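You operate a simulated robot arm through the tools that you are given. There is no shell and no other tool. Be economical: measure what you need, move in short steps, check, and stop when the job is done.

Carry out the task below with a simulated two-armed robot. There is one attempt and no reset: what you move stays moved.

Task
Take the tea towel from the chair end of the table and lay it out flat on the worktop over the washing machine.

It is judged by the outcome, as a careful person would: the job done as asked, and still so three seconds after it is handed in. It fails if anything else is knocked over, pushed out of place, dropped, spilled or broken. Flat cloth is picked up by pressing the open fingertips on it (5 to 10 N) and closing them slowly along it; thin cloth reads only 2 to 8 mm in the jaws.

Robot
Two 7-joint arms with two-finger parallel grippers on one trunk, on a base that drives. Base frame: it is fixed to the floor where the robot stands at the start and does not move with it; the origin is under the middle of the robot, x ahead of it, y to its left, z up. Lengths are in mm, angles in degrees, forces in N, time in s.
The left shoulder is at the start at [70, 178, 970], the right one opposite. Places, roughly: worktop over the washing machine [2300, 1000, 900]. Payload 3.43 kg a hand.
Tool frame (each hand has its own): the origin (TCP) lies between the finger pads and is the grasp point; the fingertips stand 30 mm ahead of it; z points along the fingers, y is the line along which they close. The gripper opens to 94 mm. The fingers are 28 mm wide and 10 mm thick; the gripper's body (50 by 96 mm) begins 55 mm behind the TCP.
Orientation is that of the tool frame in the base frame, as a unit quaternion [w, x, y, z]. With the fingers straight down and closing along the base's y, the tool's x points along the base's -x, its y along +y and its z along -z.

Tools
- The arms move only by the tool apply_moves. It takes "left_moves", "right_moves" or both (then of equal length, played together; a hand with none holds still); each is one flat list of numbers, 7 for each row, row after row: the shift along the tool's x, y, z in units of 50 mm (1.0 is 50 mm), then the turn, a rotation vector about the tool's x, y, z in units of 5 degrees (1.0 is 5 degrees), then the finger opening in mm, from 0 to 94. In form: [tx, ty, tz, wx, wy, wz, gripper, tx, ty, tz, wx, wy, wz, gripper, ...]. A call has 1 to 20 rows; each row shifts and turns the commanded pose from where the row before left it, along the tool's axes as they then stand. A call with a number of a shift or a turn outside -1 to 1 is refused whole. Each row takes 0.2 s and may step no farther than 50 mm and 8.6 degrees from the row before; otherwise, or with a gripper value out of range, the whole call is refused. A pose out of reach is approached as far as the arm can. The call stops where the force on the tool passes 40 N (or 10 N more than at its start, if that is more) or the arm is blocked; 0.2 s more then pass. Each finger travels about 153 mm/s and halts on what it meets, pressing with about 22 N; the grip force reading is that of the motor and also rises with nothing between the fingers. The clock runs only during rows and for 0.2 s after the last one: add rows that do not move to give the fingers time. The reply holds the time, the measured pose of the TCP, the force on the tool along the base axes, the opening and the grip force, in the units named above and with some noise, and new pictures: "views" is both (left out), scene, wrist or none (wrist: the cameras of the hands that moved).
- Cameras (640 x 400 px; columns grow to the right, rows downward): "scene" is now at [133.3, -3, 1273]; the picture's right is [-0.04, -1.00, 0.00], its down [-0.70, 0.03, -0.71] and it looks along [0.71, -0.03, -0.70] (base axes); focal length 265 px, centre (320, 200). "left" rides on the left gripper at [76, -14, -103] in its tool frame; the picture's right is [0.18, 0.98, 0.00], its down [-0.75, 0.14, -0.64] and it looks along [-0.63, 0.12, 0.77] (tool axes); focal length 243 px, centre (320, 200). "right" rides on the right gripper at [76, 14, -103] in its tool frame; the picture's right is [-0.18, 0.98, 0.00], its down [-0.75, -0.14, -0.64] and it looks along [-0.63, -0.12, 0.77] (tool axes); focal length 243 px, centre (320, 200).
- raise_lower(by): slides the trunk up (or, below 0, down) by that many mm; the arms and the scene camera ride with it, the base frame stays. It gives what a move gives, with no picture.
- steer(legs): drives the robot by 1 to 6 legs, each [ahead, turn to the left] in mm and degrees, along the robot's own axes; the way and the turn of a leg run together, so that a leg with both is an arc; at most 1500 mm and 180 degrees a leg. The arms and the cameras ride along, it lands a little off, and it stops where it bumps. It gives what a move gives, and a new picture of the scene camera.
- turn_head(pan, tilt): turns the head with the scene camera to pan (to the left, within 86 degrees either way) and tilt (down, from -29 to 69), counted from straight ahead of the robot. It gives what a move gives, and a new picture of the scene camera.
- pixel_to_xyz(camera, pixels): for up to 12 pixels [column, row] of the newest picture of that camera ("zoom" is the newest enlarged one), the place [x, y, z] in the base frame of the surface seen there, good to about 2 mm. It takes no simulated time.
- close_up(camera, box): a new picture of the part [left, top, right, bottom] of that camera's present view, enlarged. It takes no simulated time.
- job_done(): hands the job in; it is judged then, once.

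Work in short steps. Measure before you move; look again where a grasp or a placing could have gone wrong, and mend it. You have 80 turns and 260 pictures in all, those below and enlarged ones among them. Open the grippers and draw the arms clear of the work before you hand the job in, unless the task says otherwise; then end with one line.

The tools are called as name(argument=value, ...) on one line, values as JSON. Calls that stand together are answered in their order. apply_moves: Moves the arms, as the interface text tells. Its arguments: {"type":"object","properties":{"left_moves":{"type":"array"},"right_moves":{"type":"array"},"views":{"type":"string","enum":["both","scene","wrist","none"]}},"required":[]} The other tools are called the same way: raise_lower (by) slides the trunk up or down; steer (legs) drives the base; turn_head (pan, tilt) turns the head that bears the scene camera; pixel_to_xyz (camera, pixels) gives the place of the surface under pixels of a picture; close_up (camera, box) takes an enlarged picture of a part of a camera's view; job_done () hands the job in.

At the start:

```text
t: 0.0
left_position: [560.0, 172.3, 900.7]
left_orientation: [0.0, -0.001, 1.0, 0.0]
left_force: [0.1, 0.5, 0.0]
left_finger_gap: 93.8
left_grip_force: 0.1
right_position: [377.7, -193.6, 892.6]
right_orientation: [0.001, -0.002, 1.0, 0.001]
right_force: [0.0, 0.5, 0.4]
right_finger_gap: 94.0
right_grip_force: 0.1
trunk travel left (down, up): [-550.0, 290.0]
robot x, y, heading: [2.2, 1.0, 0.1]
head pan, tilt: [-2.3, 44.7]
```

scene: 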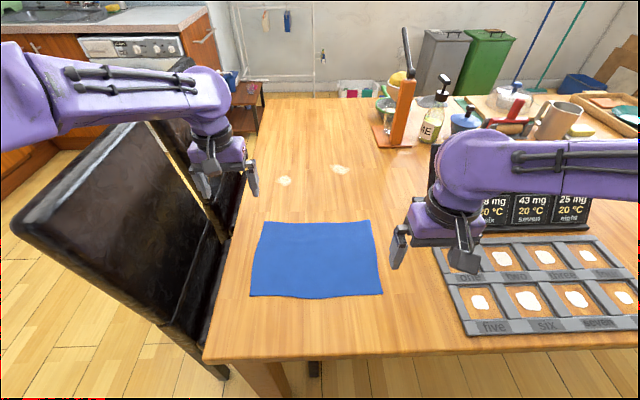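
right: 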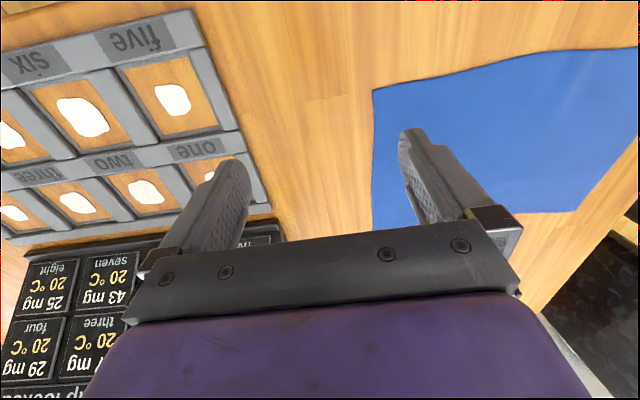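
left: 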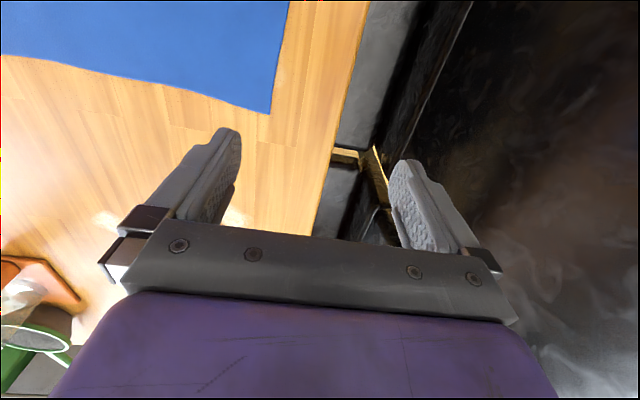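

The blue towel lies with corners near scene (262,222), (370,221), (382,294), (250,296). I measure these and some table edges.

pixel_to_xyz(camera="scene", pixels=[[263, 223], [369, 222], [381, 293], [251, 295], [316, 258], [233, 250], [208, 360], [240, 110], [130, 15], [180, 12], [190, 40], [110, 40]])

turn_head(pan=35, tilt=20)

```text
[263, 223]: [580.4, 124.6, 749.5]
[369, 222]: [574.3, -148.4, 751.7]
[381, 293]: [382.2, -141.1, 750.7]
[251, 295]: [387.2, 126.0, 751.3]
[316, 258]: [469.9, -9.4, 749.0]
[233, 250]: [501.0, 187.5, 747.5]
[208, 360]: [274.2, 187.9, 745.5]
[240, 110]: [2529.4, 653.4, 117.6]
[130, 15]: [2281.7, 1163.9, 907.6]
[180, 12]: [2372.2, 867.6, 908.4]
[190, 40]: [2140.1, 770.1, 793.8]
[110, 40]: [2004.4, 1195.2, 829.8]
```

```text
t: 1.0
left_position: [560.4, 172.8, 902.0]
left_orientation: [0.001, -0.001, 1.0, 0.001]
left_force: [0.2, -0.6, 0.3]
left_finger_gap: 94.2
left_grip_force: 0.1
right_position: [378.8, -194.7, 893.2]
right_orientation: [0.0, -0.002, 1.0, 0.001]
right_force: [-0.1, 0.0, -0.3]
right_finger_gap: 94.1
right_grip_force: 0.0
trunk travel left (down, up): [-550.0, 290.0]
robot x, y, heading: [-3.7, -1.1, -0.3]
head pan, tilt: [35.0, 20.0]
```

scene: 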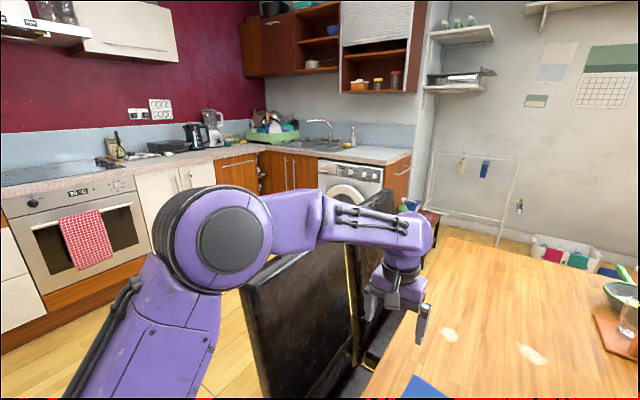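

The washing machine is ahead-left beyond the chair. I measure the worktop, chair, and corridor to plan the drive.

close_up(camera="scene", box=[240, 100, 440, 225])

pixel_to_xyz(camera="scene", pixels=[[350, 155], [400, 152], [408, 153], [335, 162], [380, 170], [397, 180], [240, 290], [330, 250], [345, 230], [140, 290], [110, 190], [230, 180]])

turn_head(pan=70, tilt=40)

```text
3.20 times, centred on (340, 162) of scene
```

zoom: 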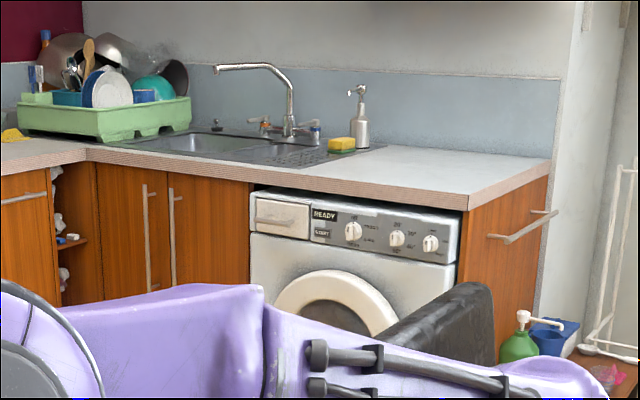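

```text
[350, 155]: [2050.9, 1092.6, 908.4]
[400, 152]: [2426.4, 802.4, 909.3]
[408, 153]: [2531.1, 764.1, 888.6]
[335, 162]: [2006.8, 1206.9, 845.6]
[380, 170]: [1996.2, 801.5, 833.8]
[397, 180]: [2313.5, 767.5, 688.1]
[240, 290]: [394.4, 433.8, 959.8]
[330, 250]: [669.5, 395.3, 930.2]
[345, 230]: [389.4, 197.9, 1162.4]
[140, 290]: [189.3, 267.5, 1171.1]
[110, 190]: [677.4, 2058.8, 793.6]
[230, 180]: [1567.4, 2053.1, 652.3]
```

```text
t: 2.0
left_position: [559.2, 172.3, 901.1]
left_orientation: [0.0, -0.001, 1.0, 0.0]
left_force: [0.9, -0.2, -0.9]
left_finger_gap: 93.9
left_grip_force: 0.1
right_position: [376.8, -192.9, 890.9]
right_orientation: [0.001, -0.001, 1.0, 0.001]
right_force: [0.7, 0.1, -0.4]
right_finger_gap: 94.2
right_grip_force: 0.0
trunk travel left (down, up): [-550.0, 290.0]
robot x, y, heading: [-0.5, 3.1, -0.1]
head pan, tilt: [70.0, 40.0]
```

scene: 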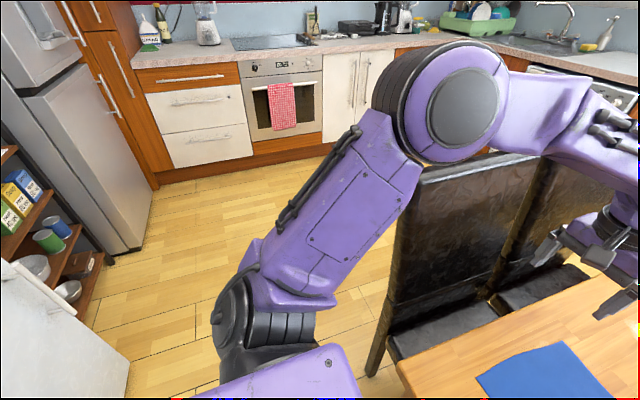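

The corridor left of the chairs looks clear; I measure the chair backs, fridge/shelf fronts and floor.

pixel_to_xyz(camera="scene", pixels=[[405, 190], [390, 300], [370, 375], [120, 245], [90, 300], [60, 390], [105, 265], [160, 185], [340, 140], [180, 260], [545, 165], [30, 262]])

turn_head(pan=0, tilt=50)

```text
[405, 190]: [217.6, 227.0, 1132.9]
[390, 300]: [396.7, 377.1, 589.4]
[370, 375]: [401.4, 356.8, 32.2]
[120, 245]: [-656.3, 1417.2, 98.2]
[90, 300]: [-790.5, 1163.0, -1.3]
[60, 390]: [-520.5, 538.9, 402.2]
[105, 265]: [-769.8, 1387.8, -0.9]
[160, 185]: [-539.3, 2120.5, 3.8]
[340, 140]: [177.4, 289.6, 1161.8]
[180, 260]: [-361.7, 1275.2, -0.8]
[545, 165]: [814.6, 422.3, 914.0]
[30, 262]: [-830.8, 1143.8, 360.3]
```

```text
t: 3.5
left_position: [560.3, 173.5, 900.9]
left_orientation: [-0.001, -0.001, 1.0, -0.001]
left_force: [-0.4, 0.0, -0.3]
left_finger_gap: 94.0
left_grip_force: 0.0
right_position: [379.2, -192.8, 894.0]
right_orientation: [0.0, -0.001, 1.0, 0.001]
right_force: [-0.5, -0.8, 0.7]
right_finger_gap: 94.1
right_grip_force: 0.0
trunk travel left (down, up): [-550.0, 290.0]
robot x, y, heading: [-0.8, 0.1, 0.2]
head pan, tilt: [0.0, 50.0]
```

scene: 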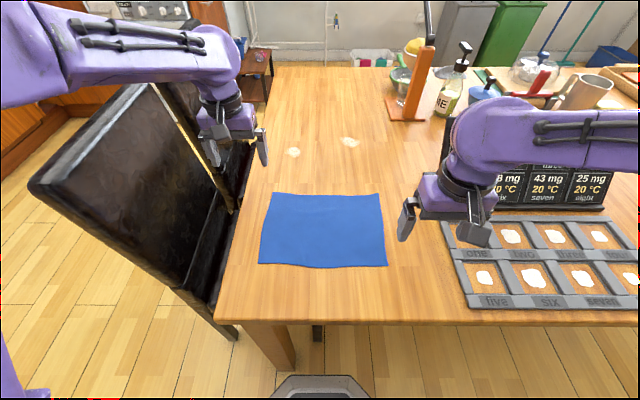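

The area behind-left is tight but passable (furniture at x≈-520). First the grasp: I bring both hands over the near corners (y≈+90 and y≈-105, x≈405) with fingers opened to 44 mm, hovering at TCP z≈800.

apply_moves(left_moves=[0.62, -0.33, 0.4, 0, 0, 0, 80, 0.62, -0.33, 0.4, 0, 0, 0, 60, 0.62, -0.33, 0.4, 0, 0, 0, 44, 0.62, -0.33, 0.4, 0, 0, 0, 44, 0.62, -0.33, 0.4, 0, 0, 0, 44, 0, 0, 0, 0, 0, 0, 44], right_moves=[-0.108, 0.354, 0.372, 0, 0, 0, 80, -0.108, 0.354, 0.372, 0, 0, 0, 60, -0.108, 0.354, 0.372, 0, 0, 0, 44, -0.108, 0.354, 0.372, 0, 0, 0, 44, -0.108, 0.354, 0.372, 0, 0, 0, 44, 0, 0, 0, 0, 0, 0, 44])

pixel_to_xyz(camera="scene", pixels=[[320, 378], [285, 392], [360, 392]])

```text
t: 4.8
left_position: [405.3, 90.8, 800.0]
left_orientation: [0.001, -0.001, 1.0, 0.0]
left_force: [-0.5, -0.1, 1.4]
left_finger_gap: 43.6
left_grip_force: 0.0
right_position: [405.4, -104.5, 802.0]
right_orientation: [0.001, -0.002, 1.0, 0.0]
right_force: [-0.2, -0.2, 0.4]
right_finger_gap: 44.0
right_grip_force: 0.1
trunk travel left (down, up): [-550.0, 290.0]
robot x, y, heading: [2.6, -0.1, 0.0]
head pan, tilt: [0.0, 50.0]
```

scene: 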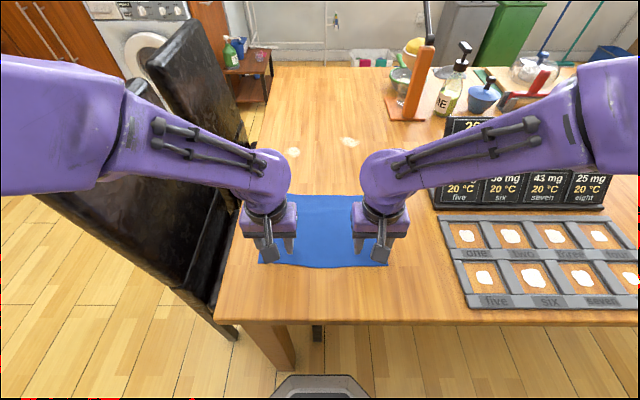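
right: 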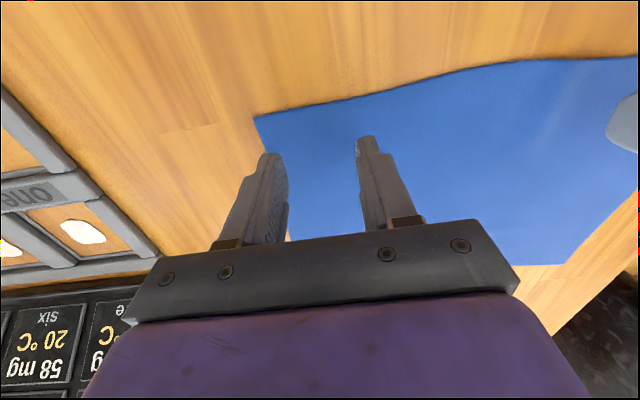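
left: 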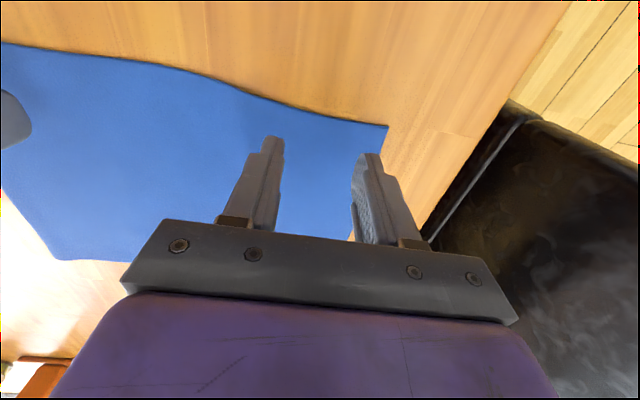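

```text
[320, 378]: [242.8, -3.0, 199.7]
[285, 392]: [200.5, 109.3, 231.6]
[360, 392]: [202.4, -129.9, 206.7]
```

Both hands hover over the corners, with all fingertips on blue. I lower to just above contact.

apply_moves(left_moves=[0, 0, 0.2, 0, 0, 0, 44, 0, 0, 0.16, 0, 0, 0, 44, 0, 0, 0, 0, 0, 0, 44], right_moves=[0, 0, 0.2, 0, 0, 0, 44, 0, 0, 0.18, 0, 0, 0, 44, 0, 0, 0, 0, 0, 0, 44], views="none")

```text
t: 5.7
left_position: [404.6, 90.1, 782.9]
left_orientation: [-0.001, -0.001, 1.0, -0.001]
left_force: [0.2, -0.1, 0.5]
left_finger_gap: 43.9
left_grip_force: 0.1
right_position: [404.7, -104.2, 781.7]
right_orientation: [0.001, -0.002, 1.0, 0.001]
right_force: [-0.1, -0.1, 0.5]
right_finger_gap: 43.9
right_grip_force: 0.1
trunk travel left (down, up): [-550.0, 290.0]
robot x, y, heading: [0.3, 2.2, 0.2]
head pan, tilt: [0.0, 50.0]
```

No contact yet at z≈782; I go down 4 mm more.

apply_moves(left_moves=[0, 0, 0.04, 0, 0, 0, 44, 0, 0, 0.04, 0, 0, 0, 44], right_moves=[0, 0, 0.04, 0, 0, 0, 44, 0, 0, 0.04, 0, 0, 0, 44], views="none")

```text
t: 6.2
left_position: [404.4, 91.3, 780.3]
left_orientation: [0.002, -0.001, 1.0, -0.001]
left_force: [1.1, -1.3, 7.0]
left_finger_gap: 43.6
left_grip_force: 0.0
right_position: [404.5, -103.2, 779.6]
right_orientation: [0.005, -0.001, 1.0, 0.0]
right_force: [-0.1, 0.2, 38.9]
right_finger_gap: 44.1
right_grip_force: 0.1
trunk travel left (down, up): [-550.0, 290.0]
robot x, y, heading: [-2.2, 2.6, -0.1]
head pan, tilt: [0.0, 50.0]
```

Left presses at 7 N (good), right at 39 N (too much); I ease the right up 2.5 mm.

apply_moves(right_moves=[0, 0, -0.05, 0, 0, 0, 44], views="none")

```text
t: 6.7
left_position: [404.6, 90.5, 782.2]
left_orientation: [0.002, -0.001, 1.0, -0.001]
left_force: [-1.1, 0.2, 24.4]
left_finger_gap: 44.0
left_grip_force: 0.0
right_position: [403.5, -103.4, 780.9]
right_orientation: [0.004, -0.002, 1.0, 0.001]
right_force: [5.1, 1.8, 22.3]
right_finger_gap: 43.6
right_grip_force: 0.1
trunk travel left (down, up): [-550.0, 290.0]
robot x, y, heading: [0.4, -1.3, 0.1]
head pan, tilt: [0.0, 50.0]
```

Both now read ~23 N; I ease both up about 1.2 mm.

apply_moves(left_moves=[0, 0, -0.025, 0, 0, 0, 44, 0, 0, 0, 0, 0, 0, 44], right_moves=[0, 0, -0.025, 0, 0, 0, 44, 0, 0, 0, 0, 0, 0, 44], views="none")

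```text
t: 7.2
left_position: [403.9, 91.0, 781.1]
left_orientation: [0.003, -0.002, 1.0, 0.001]
left_force: [3.3, 4.1, 25.4]
left_finger_gap: 44.1
left_grip_force: 0.1
right_position: [402.4, -103.7, 780.5]
right_orientation: [0.0, -0.001, 1.0, 0.0]
right_force: [2.8, 0.2, 11.7]
right_finger_gap: 43.7
right_grip_force: 0.1
trunk travel left (down, up): [-550.0, 290.0]
robot x, y, heading: [1.5, 3.9, 0.2]
head pan, tilt: [0.0, 50.0]
```

Left still 25 N, right 12 N; one more easing: left 1.5 mm, right 0.3 mm.

apply_moves(left_moves=[0, 0, -0.03, 0, 0, 0, 44, 0, 0, 0, 0, 0, 0, 44], right_moves=[0, 0, -0.008, 0, 0, 0, 44, 0, 0, 0, 0, 0, 0, 44], views="none")

```text
t: 7.8
left_position: [403.6, 90.9, 781.8]
left_orientation: [0.0, -0.001, 1.0, 0.0]
left_force: [2.7, 0.2, 9.2]
left_finger_gap: 43.9
left_grip_force: 0.1
right_position: [403.2, -104.5, 781.6]
right_orientation: [0.0, -0.002, 1.0, 0.0]
right_force: [-1.6, -0.4, 9.1]
right_finger_gap: 43.6
right_grip_force: 0.2
trunk travel left (down, up): [-550.0, 290.0]
robot x, y, heading: [-1.3, 4.3, -0.0]
head pan, tilt: [0.0, 50.0]
```

Both press at 9 N. I close slowly, 4 mm per row.

apply_moves(left_moves=[0, 0, 0, 0, 0, 0, 40, 0, 0, 0, 0, 0, 0, 36, 0, 0, 0, 0, 0, 0, 32, 0, 0, 0, 0, 0, 0, 28, 0, 0, 0, 0, 0, 0, 24, 0, 0, 0, 0, 0, 0, 20, 0, 0, 0, 0, 0, 0, 16, 0, 0, 0, 0, 0, 0, 12, 0, 0, 0, 0, 0, 0, 8, 0, 0, 0, 0, 0, 0, 4, 0, 0, 0, 0, 0, 0, 0, 0, 0, 0, 0, 0, 0, 0], right_moves=[0, 0, 0, 0, 0, 0, 40, 0, 0, 0, 0, 0, 0, 36, 0, 0, 0, 0, 0, 0, 32, 0, 0, 0, 0, 0, 0, 28, 0, 0, 0, 0, 0, 0, 24, 0, 0, 0, 0, 0, 0, 20, 0, 0, 0, 0, 0, 0, 16, 0, 0, 0, 0, 0, 0, 12, 0, 0, 0, 0, 0, 0, 8, 0, 0, 0, 0, 0, 0, 4, 0, 0, 0, 0, 0, 0, 0, 0, 0, 0, 0, 0, 0, 0])

```text
t: 10.4
left_position: [403.6, 91.4, 781.9]
left_orientation: [0.0, 0.0, 1.0, 0.0]
left_force: [0.6, -0.4, 3.0]
left_finger_gap: 2.4
left_grip_force: 22.5
right_position: [404.5, -104.7, 781.3]
right_orientation: [0.001, -0.001, 1.0, 0.001]
right_force: [-0.8, -0.7, 3.5]
right_finger_gap: 0.1
right_grip_force: 22.5
trunk travel left (down, up): [-550.0, 290.0]
robot x, y, heading: [0.9, 2.2, -0.2]
head pan, tilt: [0.0, 50.0]
```

scene: 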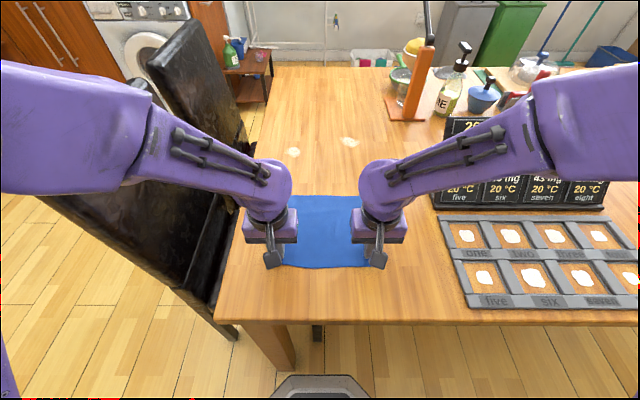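
right: 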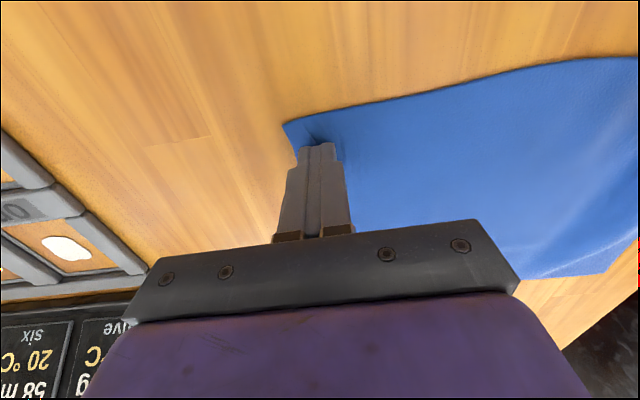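
left: 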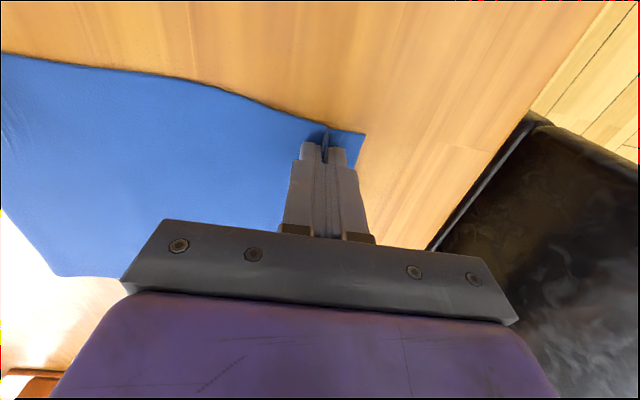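

Left has cloth (2.4 mm); right slipped (0.1 mm). I lift the right slightly, reopen, shift it 5 mm inward and lower again.

apply_moves(right_moves=[0, 0.1, -0.2, 0, 0, 0, 0, 0, 0, 0, 0, 0, 0, 40, 0, 0, 0, 0, 0, 0, 40, 0, 0, 0.18, 0, 0, 0, 40, 0, 0, 0.02, 0, 0, 0, 40, 0, 0, 0, 0, 0, 0, 40], views="wrist")

```text
t: 11.8
left_position: [405.1, 90.5, 780.9]
left_orientation: [0.001, -0.001, 1.0, -0.001]
left_force: [-0.7, 0.5, 2.3]
left_finger_gap: 2.3
left_grip_force: 21.8
right_position: [405.2, -99.6, 782.3]
right_orientation: [0.001, -0.001, 1.0, 0.001]
right_force: [0.3, -0.1, 2.3]
right_finger_gap: 40.5
right_grip_force: 0.0
trunk travel left (down, up): [-550.0, 290.0]
robot x, y, heading: [-2.0, -0.6, -0.0]
head pan, tilt: [0.0, 50.0]
```

right: 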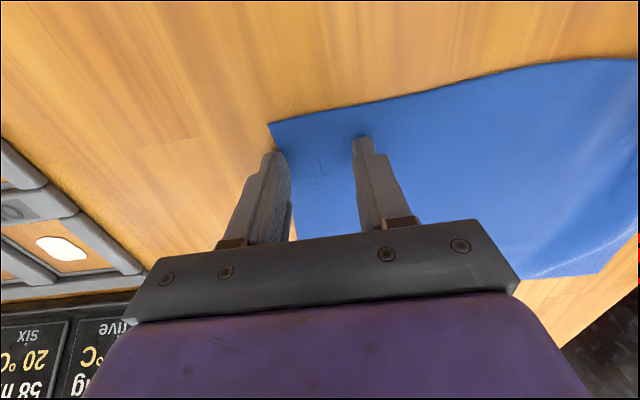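

The outer finger sits right at the cloth's edge. I shift 7 mm further inward, then press.

apply_moves(right_moves=[0, 0.0, -0.1, 0, 0, 0, 40, 0, 0.14, 0, 0, 0, 0, 40, 0, 0, 0.1, 0, 0, 0, 40, 0, 0, 0.016, 0, 0, 0, 40, 0, 0, 0, 0, 0, 0, 40], views="none")

```text
t: 13.1
left_position: [405.3, 89.9, 780.9]
left_orientation: [0.0, -0.001, 1.0, 0.0]
left_force: [-0.3, -1.7, 1.7]
left_finger_gap: 2.6
left_grip_force: 22.4
right_position: [405.9, -92.1, 781.3]
right_orientation: [0.0, -0.001, 1.0, 0.001]
right_force: [1.4, 0.8, 6.4]
right_finger_gap: 40.0
right_grip_force: 0.0
trunk travel left (down, up): [-550.0, 290.0]
robot x, y, heading: [1.3, 0.0, -0.0]
head pan, tilt: [0.0, 50.0]
```

Force is 6 N; I add 0.3 mm and close more slowly, following down very slightly.

apply_moves(right_moves=[0, 0, 0.006, 0, 0, 0, 38, 0, 0, 0, 0, 0, 0, 36, 0, 0, 0, 0, 0, 0, 34, 0, 0, 0.002, 0, 0, 0, 32, 0, 0, 0, 0, 0, 0, 30, 0, 0, 0, 0, 0, 0, 28, 0, 0, 0.002, 0, 0, 0, 26, 0, 0, 0, 0, 0, 0, 24, 0, 0, 0, 0, 0, 0, 22, 0, 0, 0.002, 0, 0, 0, 20, 0, 0, 0, 0, 0, 0, 18, 0, 0, 0, 0, 0, 0, 16, 0, 0, 0, 0, 0, 0, 14, 0, 0, 0, 0, 0, 0, 12, 0, 0, 0, 0, 0, 0, 10, 0, 0, 0, 0, 0, 0, 7, 0, 0, 0, 0, 0, 0, 4, 0, 0, 0, 0, 0, 0, 0, 0, 0, 0, 0, 0, 0, 0], views="wrist")

```text
t: 17.1
left_position: [403.1, 91.9, 781.7]
left_orientation: [0.001, 0.0, 1.0, 0.0]
left_force: [0.8, -1.2, 0.8]
left_finger_gap: 2.5
left_grip_force: 21.7
right_position: [404.6, -91.4, 780.0]
right_orientation: [0.002, -0.001, 1.0, 0.001]
right_force: [0.3, 1.1, 23.2]
right_finger_gap: 2.3
right_grip_force: 21.8
trunk travel left (down, up): [-550.0, 290.0]
robot x, y, heading: [0.3, -0.0, 0.2]
head pan, tilt: [0.0, 50.0]
```

right: 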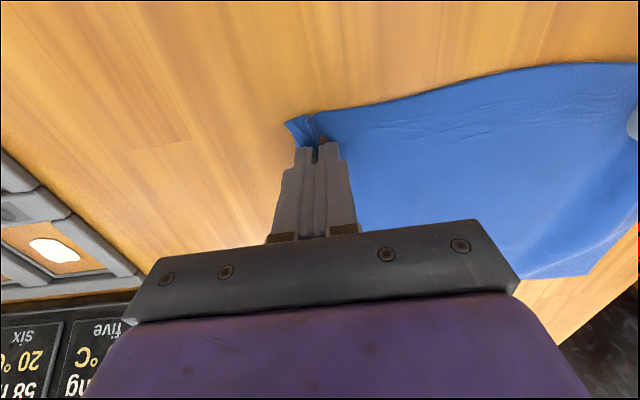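

Right now holds cloth (2.3 mm). I lift both 80 mm slowly and check.

apply_moves(left_moves=[0, 0, -0.4, 0, 0, 0, 0, 0, 0, -0.4, 0, 0, 0, 0, 0, 0, -0.4, 0, 0, 0, 0, 0, 0, -0.4, 0, 0, 0, 0], right_moves=[0, 0, -0.4, 0, 0, 0, 0, 0, 0, -0.4, 0, 0, 0, 0, 0, 0, -0.4, 0, 0, 0, 0, 0, 0, -0.4, 0, 0, 0, 0])

```text
t: 18.1
left_position: [403.7, 89.3, 862.6]
left_orientation: [0.001, -0.001, 1.0, 0.0]
left_force: [0.7, -0.6, 0.5]
left_finger_gap: 2.3
left_grip_force: 21.6
right_position: [403.9, -92.5, 860.8]
right_orientation: [0.001, -0.003, 1.0, 0.0]
right_force: [0.0, 1.1, -0.2]
right_finger_gap: 2.0
right_grip_force: 22.2
trunk travel left (down, up): [-550.0, 290.0]
robot x, y, heading: [2.0, 4.2, -0.1]
head pan, tilt: [0.0, 50.0]
```

scene: 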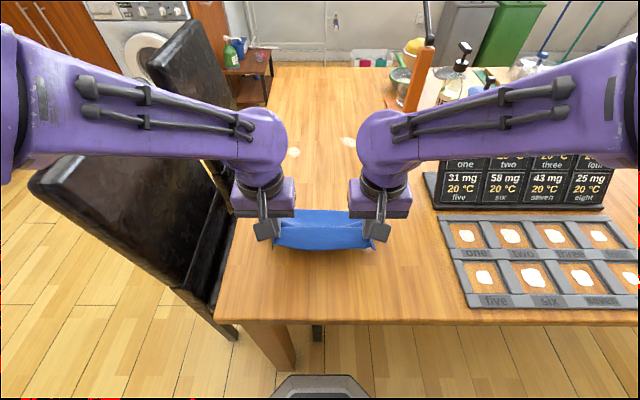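
right: 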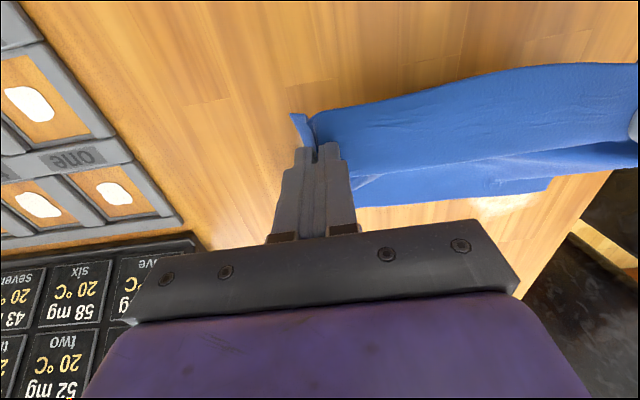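
left: 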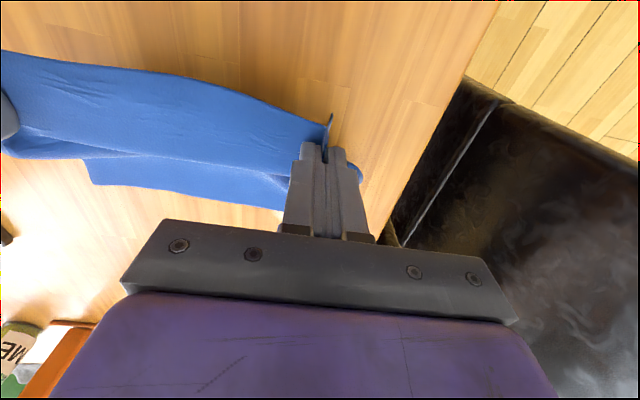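

Both corners hold and the cloth hangs freely. I raise the trunk fully so everything clears the table and chairs.

raise_lower(by=285)

turn_head(pan=80, tilt=60)

```text
t: 20.9
left_position: [405.6, 90.0, 1146.3]
left_orientation: [0.0, -0.001, 1.0, 0.0]
left_force: [-0.2, -2.2, -0.5]
left_finger_gap: 2.3
left_grip_force: 21.7
right_position: [403.9, -93.2, 1144.7]
right_orientation: [0.001, -0.002, 1.0, 0.0]
right_force: [-0.1, 0.6, 0.2]
right_finger_gap: 2.1
right_grip_force: 21.7
trunk travel left (down, up): [-835.0, 5.0]
robot x, y, heading: [2.5, -0.7, -0.2]
head pan, tilt: [0.0, 50.0]
```

```text
t: 22.5
left_position: [403.7, 89.4, 1147.5]
left_orientation: [0.0, -0.001, 1.0, 0.0]
left_force: [0.2, -0.9, 0.7]
left_finger_gap: 2.5
left_grip_force: 22.1
right_position: [405.2, -92.8, 1145.6]
right_orientation: [0.001, -0.001, 1.0, 0.001]
right_force: [0.3, 1.7, 0.3]
right_finger_gap: 1.8
right_grip_force: 21.9
trunk travel left (down, up): [-835.0, 5.0]
robot x, y, heading: [4.3, 0.2, -0.1]
head pan, tilt: [80.0, 60.0]
```

scene: 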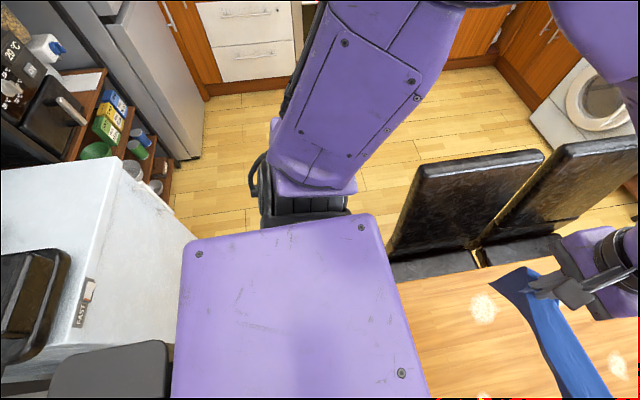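

I measure the cabinet on the left behind and the grey thing next to it at (110,380).

pixel_to_xyz(camera="scene", pixels=[[110, 380], [165, 345], [195, 240], [120, 165], [170, 310], [60, 290], [30, 350], [190, 160], [200, 215], [420, 230], [540, 150], [330, 280]])

```text
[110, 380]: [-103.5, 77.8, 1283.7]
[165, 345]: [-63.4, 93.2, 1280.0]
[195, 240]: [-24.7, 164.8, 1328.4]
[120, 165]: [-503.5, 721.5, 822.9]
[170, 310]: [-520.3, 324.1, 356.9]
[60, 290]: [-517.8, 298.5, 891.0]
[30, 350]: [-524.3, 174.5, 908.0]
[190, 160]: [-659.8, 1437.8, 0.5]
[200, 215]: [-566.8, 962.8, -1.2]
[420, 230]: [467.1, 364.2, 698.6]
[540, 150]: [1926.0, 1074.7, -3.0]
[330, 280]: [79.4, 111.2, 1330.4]
```

The cabinet front is at x≈-510 and the table at x≈270, so I back up 100 mm, turn left 90°, and drive 950 mm along the open aisle. I'll check after.

turn_head(pan=0, tilt=35)

steer(legs=[[-100, 0], [0, 90]])

```text
t: 24.0
left_position: [404.6, 90.5, 1146.8]
left_orientation: [0.0, -0.001, 1.0, 0.0]
left_force: [-0.4, -1.6, -0.2]
left_finger_gap: 2.4
left_grip_force: 22.0
right_position: [405.5, -92.8, 1144.3]
right_orientation: [0.002, -0.001, 1.0, 0.001]
right_force: [0.6, 1.7, -1.0]
right_finger_gap: 2.0
right_grip_force: 21.8
trunk travel left (down, up): [-835.0, 5.0]
robot x, y, heading: [5.1, 3.8, 0.0]
head pan, tilt: [0.0, 35.0]
```

scene: 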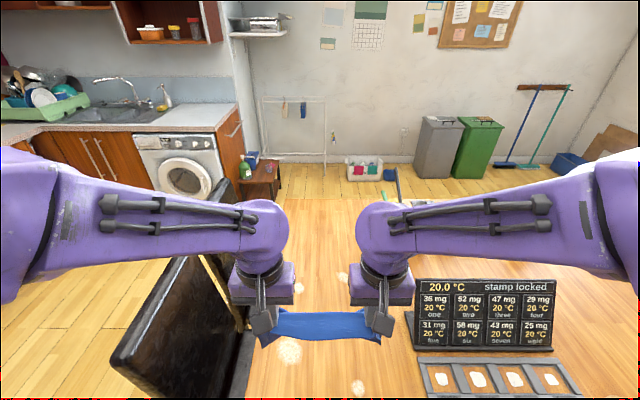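

```text
t: 29.0
left_position: [-190.1, 406.7, 1145.8]
left_orientation: [0.001, 0.708, -0.706, 0.0]
left_force: [0.7, 0.0, 0.2]
left_finger_gap: 2.3
left_grip_force: 22.6
right_position: [-7.5, 407.0, 1144.4]
right_orientation: [0.001, 0.71, -0.705, -0.001]
right_force: [-1.3, 0.1, 0.2]
right_finger_gap: 2.1
right_grip_force: 22.3
trunk travel left (down, up): [-835.0, 5.0]
robot x, y, heading: [-105.9, 0.1, 90.1]
head pan, tilt: [0.0, 35.0]
```

scene: 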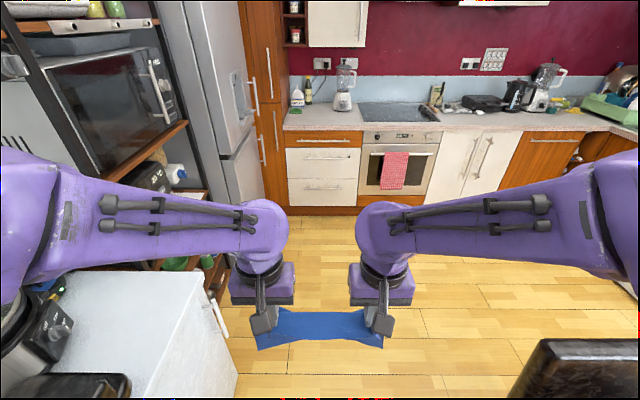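

The tall shelf on the left may come near the left elbow; I measure both and the fridge before driving on.

pixel_to_xyz(camera="scene", pixels=[[185, 125], [205, 200], [160, 30], [240, 150], [20, 230], [10, 300], [60, 180], [205, 290], [545, 350], [180, 170]])

```text
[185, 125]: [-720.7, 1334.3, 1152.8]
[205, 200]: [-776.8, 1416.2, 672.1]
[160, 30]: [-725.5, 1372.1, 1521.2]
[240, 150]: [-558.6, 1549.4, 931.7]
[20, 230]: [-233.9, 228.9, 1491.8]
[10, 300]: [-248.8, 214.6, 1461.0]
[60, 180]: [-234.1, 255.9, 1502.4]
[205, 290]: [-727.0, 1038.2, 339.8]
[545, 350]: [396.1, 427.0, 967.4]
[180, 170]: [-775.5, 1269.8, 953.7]
```

Clearances are fine (shelf at x≤-720, elbow at x≈-250). I drive 945 mm, turn right 90°, and go ahead 1250 mm.

steer(legs=[[945, 0], [0, -90], [1250, 0]])

```text
t: 43.8
left_position: [1562.0, 1005.1, 1148.2]
left_orientation: [0.0, 0.014, 1.0, 0.0]
left_force: [0.4, -1.4, 0.1]
left_finger_gap: 2.3
left_grip_force: 22.0
right_position: [1556.9, 823.5, 1145.2]
right_orientation: [0.0, 0.012, 1.0, 0.0]
right_force: [0.5, 0.8, 0.0]
right_finger_gap: 2.1
right_grip_force: 21.7
trunk travel left (down, up): [-835.0, 5.0]
robot x, y, heading: [1154.8, 927.6, -1.6]
head pan, tilt: [0.0, 35.0]
```

scene: 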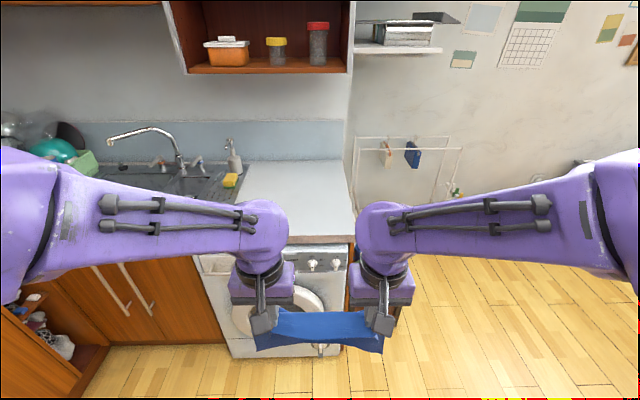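

The worktop ahead is clear between the sink drainer and the right end. I measure its extents, sponge, shelf above, and the cloth's lower edge.

pixel_to_xyz(camera="scene", pixels=[[354, 236], [343, 162], [248, 162], [230, 180], [262, 200], [300, 238], [222, 206], [235, 150], [190, 72], [330, 345], [380, 348], [265, 345]])

close_up(camera="scene", box=[180, 130, 380, 255])

```text
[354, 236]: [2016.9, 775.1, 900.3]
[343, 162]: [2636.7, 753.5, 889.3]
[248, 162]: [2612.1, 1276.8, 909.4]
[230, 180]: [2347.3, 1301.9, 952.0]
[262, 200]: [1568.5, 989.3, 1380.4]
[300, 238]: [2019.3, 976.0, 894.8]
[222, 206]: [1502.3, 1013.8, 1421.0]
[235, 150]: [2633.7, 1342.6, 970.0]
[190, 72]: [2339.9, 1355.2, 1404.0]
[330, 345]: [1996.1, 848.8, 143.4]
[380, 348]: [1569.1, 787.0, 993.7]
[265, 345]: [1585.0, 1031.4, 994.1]
```

```text
3.20 times, centred on (280, 192) of scene
```

zoom: 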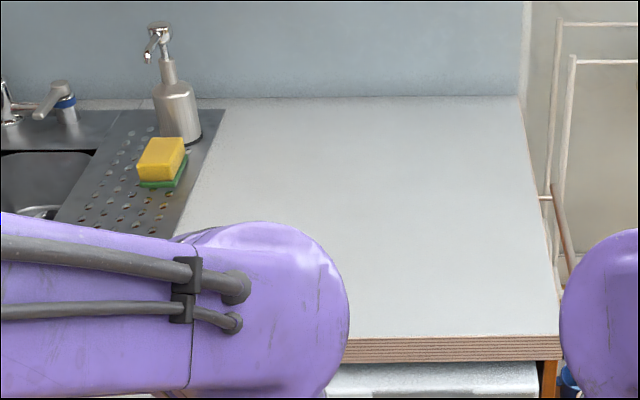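

The free top spans x≈2000–2600, y≈775–1230 at z≈908. I raise the hands 50 mm for clearance, then drive in with a slight left offset to centre at y≈990.

apply_moves(left_moves=[0, 0, -0.5, 0, 0, 0, 0, 0, 0, -0.5, 0, 0, 0, 0, 0, 0, 0, 0, 0, 0, 0], right_moves=[0, 0, -0.5, 0, 0, 0, 0, 0, 0, -0.5, 0, 0, 0, 0, 0, 0, 0, 0, 0, 0, 0], views="none")

steer(legs=[[0, 10], [490, 0], [0, -8.5]])

```text
t: 44.6
left_position: [1562.7, 1004.1, 1198.3]
left_orientation: [0.0, 0.013, 1.0, 0.0]
left_force: [0.6, 0.3, -0.5]
left_finger_gap: 2.6
left_grip_force: 22.1
right_position: [1557.2, 823.2, 1195.6]
right_orientation: [0.0, 0.012, 1.0, 0.001]
right_force: [0.7, -0.3, 0.7]
right_finger_gap: 1.8
right_grip_force: 22.0
trunk travel left (down, up): [-835.0, 5.0]
robot x, y, heading: [1156.0, 926.2, -1.8]
head pan, tilt: [0.0, 35.0]
```

```text
t: 48.9
left_position: [2052.6, 1095.3, 1198.5]
left_orientation: [0.0, -0.006, 1.0, -0.001]
left_force: [-0.5, -1.1, 0.6]
left_finger_gap: 2.7
left_grip_force: 22.0
right_position: [2053.7, 913.7, 1195.0]
right_orientation: [0.0, -0.006, 1.0, 0.0]
right_force: [0.4, 0.4, 0.5]
right_finger_gap: 2.2
right_grip_force: 22.2
trunk travel left (down, up): [-835.0, 5.0]
robot x, y, heading: [1648.3, 1001.4, 0.4]
head pan, tilt: [0.0, 35.0]
```

scene: 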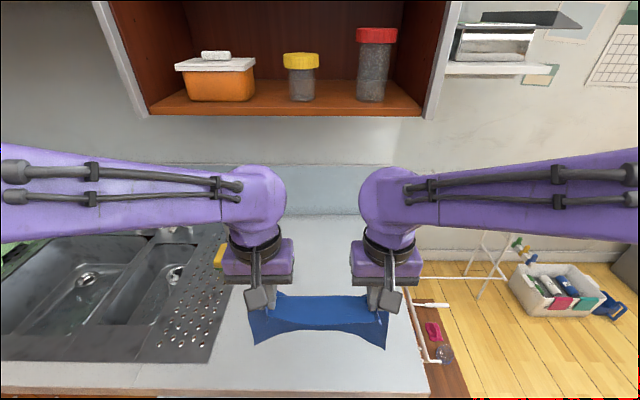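

I look down more and measure the drainer's right edge, worktop edges and shelf front.

turn_head(pan=0, tilt=55)

```text
t: 49.7
left_position: [2052.6, 1092.3, 1198.1]
left_orientation: [0.0, -0.005, 1.0, 0.001]
left_force: [0.4, -1.0, 0.2]
left_finger_gap: 2.5
left_grip_force: 22.5
right_position: [2053.3, 911.3, 1195.3]
right_orientation: [0.0, -0.006, 1.0, 0.001]
right_force: [-0.1, -0.1, -0.5]
right_finger_gap: 2.3
right_grip_force: 22.1
trunk travel left (down, up): [-835.0, 5.0]
robot x, y, heading: [1649.6, 1000.5, 0.2]
head pan, tilt: [0.0, 55.0]
```

scene: 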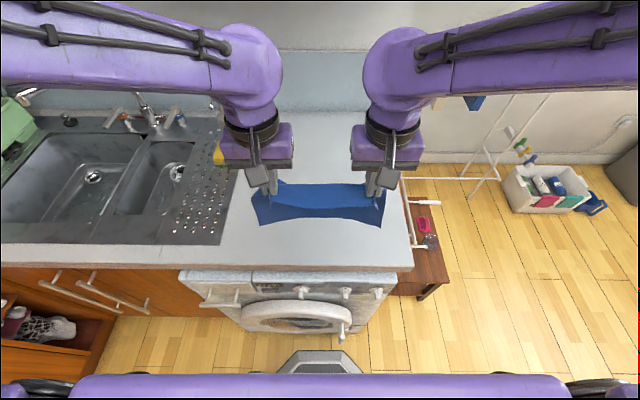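

pixel_to_xyz(camera="scene", pixels=[[222, 235], [236, 190], [413, 268], [405, 200], [300, 265], [185, 278], [395, 290], [258, 222], [380, 225], [320, 212], [320, 355]])

```text
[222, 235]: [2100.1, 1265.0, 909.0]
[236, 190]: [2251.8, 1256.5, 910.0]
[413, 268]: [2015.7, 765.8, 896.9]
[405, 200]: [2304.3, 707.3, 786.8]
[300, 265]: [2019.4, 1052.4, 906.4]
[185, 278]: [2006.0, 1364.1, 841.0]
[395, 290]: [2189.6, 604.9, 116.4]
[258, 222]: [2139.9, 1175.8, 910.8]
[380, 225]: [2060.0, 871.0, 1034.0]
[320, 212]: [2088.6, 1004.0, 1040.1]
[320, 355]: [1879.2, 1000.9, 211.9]
```

Free top is y≈770–1250; hands centred at y≈1003. I lower the trunk 100 mm (cloth bottom then ≈930), and next reach forward.

raise_lower(by=-100)

apply_moves(left_moves=[-0.6, 0, 0, 0, 0, 0, 0, -0.6, 0, 0, 0, 0, 0, 0, -0.6, 0, 0, 0, 0, 0, 0, -0.6, 0, 0, 0, 0, 0, 0, -0.6, 0, 0, 0, 0, 0, 0, -0.6, 0, 0, 0, 0, 0, 0, 0, 0, 0, 0, 0, 0, 0, 0, 0, 0, 0, 0, 0, 0], right_moves=[-0.6, 0, 0, 0, 0, 0, 0, -0.6, 0, 0, 0, 0, 0, 0, -0.6, 0, 0, 0, 0, 0, 0, -0.6, 0, 0, 0, 0, 0, 0, -0.6, 0, 0, 0, 0, 0, 0, -0.6, 0, 0, 0, 0, 0, 0, 0, 0, 0, 0, 0, 0, 0, 0, 0, 0, 0, 0, 0, 0])

```text
t: 51.0
left_position: [2052.2, 1092.6, 1098.5]
left_orientation: [0.0, -0.005, 1.0, 0.0]
left_force: [0.6, 0.2, 0.1]
left_finger_gap: 2.5
left_grip_force: 22.3
right_position: [2052.3, 912.2, 1095.0]
right_orientation: [0.001, -0.006, 1.0, 0.001]
right_force: [-0.7, -0.6, 0.3]
right_finger_gap: 2.5
right_grip_force: 22.2
trunk travel left (down, up): [-735.0, 105.0]
robot x, y, heading: [1646.9, 1000.2, 0.5]
head pan, tilt: [0.0, 55.0]
```

```text
t: 52.8
left_position: [2231.6, 1093.3, 1098.9]
left_orientation: [0.0, -0.005, 1.0, 0.0]
left_force: [0.7, -0.1, 0.0]
left_finger_gap: 2.3
left_grip_force: 21.9
right_position: [2234.0, 914.6, 1094.3]
right_orientation: [0.001, -0.006, 1.0, 0.001]
right_force: [0.4, -0.1, -1.1]
right_finger_gap: 2.1
right_grip_force: 22.1
trunk travel left (down, up): [-735.0, 105.0]
robot x, y, heading: [1649.5, 1000.3, 0.5]
head pan, tilt: [0.0, 55.0]
```

scene: 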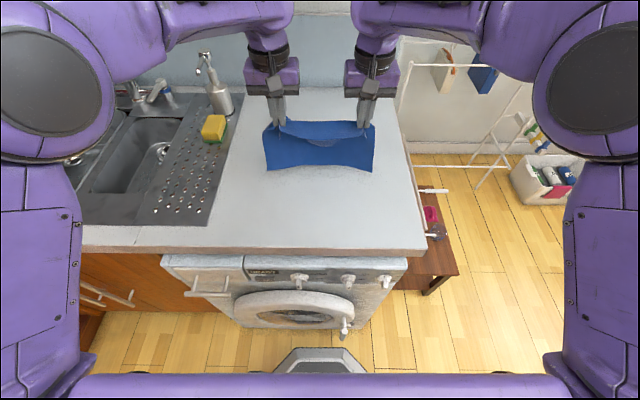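
right: 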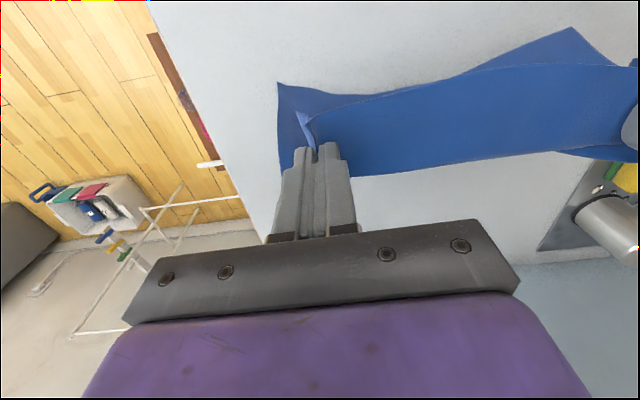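
left: 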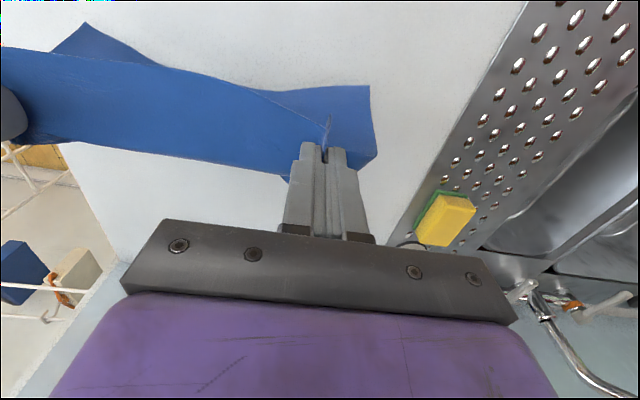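

The free edge appears to hang toward the robot at (268,170)/(372,172). I measure the cloth shape.

pixel_to_xyz(camera="scene", pixels=[[268, 169], [372, 171], [320, 164], [320, 150], [320, 138], [320, 125], [270, 145], [373, 145]])

close_up(camera="scene", box=[240, 90, 400, 190])

```text
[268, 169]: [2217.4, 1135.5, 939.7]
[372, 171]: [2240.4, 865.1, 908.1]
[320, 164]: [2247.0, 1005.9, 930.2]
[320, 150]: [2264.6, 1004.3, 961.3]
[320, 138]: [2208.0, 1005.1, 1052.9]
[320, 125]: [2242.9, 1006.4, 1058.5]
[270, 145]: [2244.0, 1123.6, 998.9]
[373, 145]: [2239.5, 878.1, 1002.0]
```

```text
4.00 times, centred on (320, 140) of scene
```

zoom: 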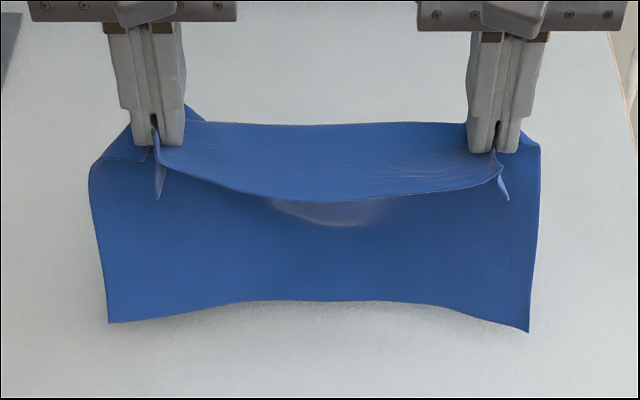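

The cloth hangs down on the far side of the grip, its free edge just touching the top, right for laying backward. I lower 20 mm, pull back, then descend at 45° toward the robot.

apply_moves(left_moves=[0, 0, 0.2, 0, 0, 0, 0, 0, 0, 0.2, 0, 0, 0, 0, 0.3, 0, 0.1, 0, 0, 0, 0, 0.3, 0, 0.1, 0, 0, 0, 0, 0.3, 0, 0.1, 0, 0, 0, 0, 0.24, 0, 0.2, 0, 0, 0, 0, 0.24, 0, 0.24, 0, 0, 0, 0, 0.24, 0, 0.24, 0, 0, 0, 0], right_moves=[0, 0, 0.2, 0, 0, 0, 0, 0, 0, 0.15, 0, 0, 0, 0, 0.3, 0, 0.1, 0, 0, 0, 0, 0.3, 0, 0.1, 0, 0, 0, 0, 0.3, 0, 0.1, 0, 0, 0, 0, 0.24, 0, 0.18, 0, 0, 0, 0, 0.24, 0, 0.24, 0, 0, 0, 0, 0.24, 0, 0.24, 0, 0, 0, 0], views="scene")

close_up(camera="scene", box=[240, 90, 400, 190])

```text
t: 54.6
left_position: [2149.7, 1094.4, 1029.7]
left_orientation: [-0.001, -0.005, 1.0, 0.0]
left_force: [-0.1, -0.9, -0.2]
left_finger_gap: 2.8
left_grip_force: 21.9
right_position: [2152.1, 914.0, 1030.8]
right_orientation: [0.001, -0.006, 1.0, 0.001]
right_force: [-0.1, 0.4, -0.3]
right_finger_gap: 2.0
right_grip_force: 22.5
trunk travel left (down, up): [-735.0, 105.0]
robot x, y, heading: [1648.8, 1003.1, 0.3]
head pan, tilt: [0.0, 55.0]
```

scene: 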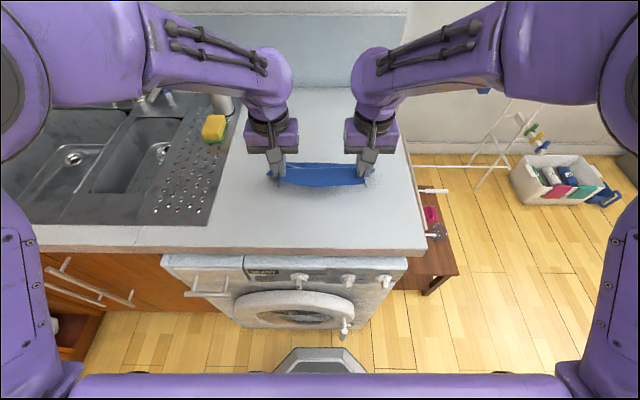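

```text
4.00 times, centred on (320, 140) of scene
```

zoom: 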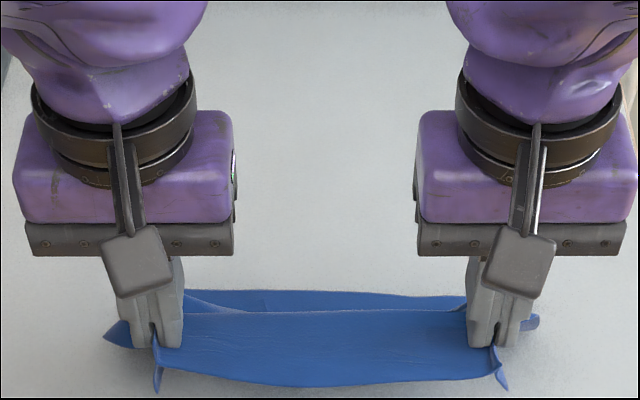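

The cloth now trails to the far side as wanted. I look from the wrist cameras to verify the far edge lies flat.

close_up(camera="left", box=[0, 0, 640, 400])

close_up(camera="right", box=[0, 0, 640, 400])

```text
1.00 times, centred on (320, 200) of left
```

zoom: 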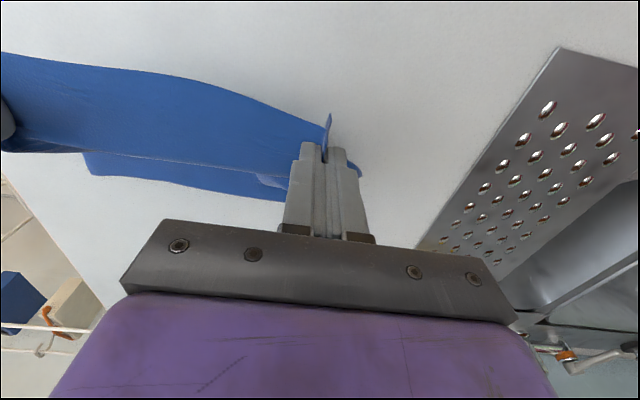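

```text
1.00 times, centred on (320, 200) of right
```

zoom: 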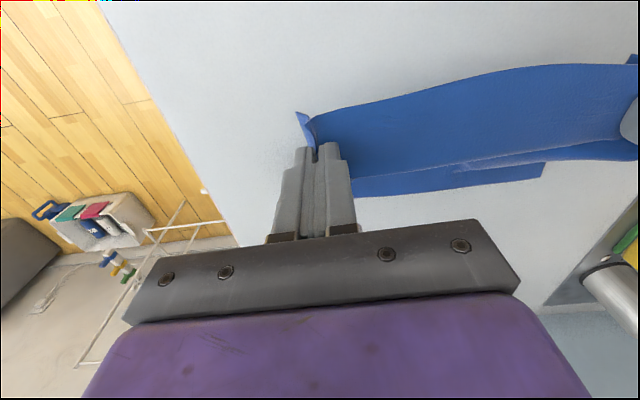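

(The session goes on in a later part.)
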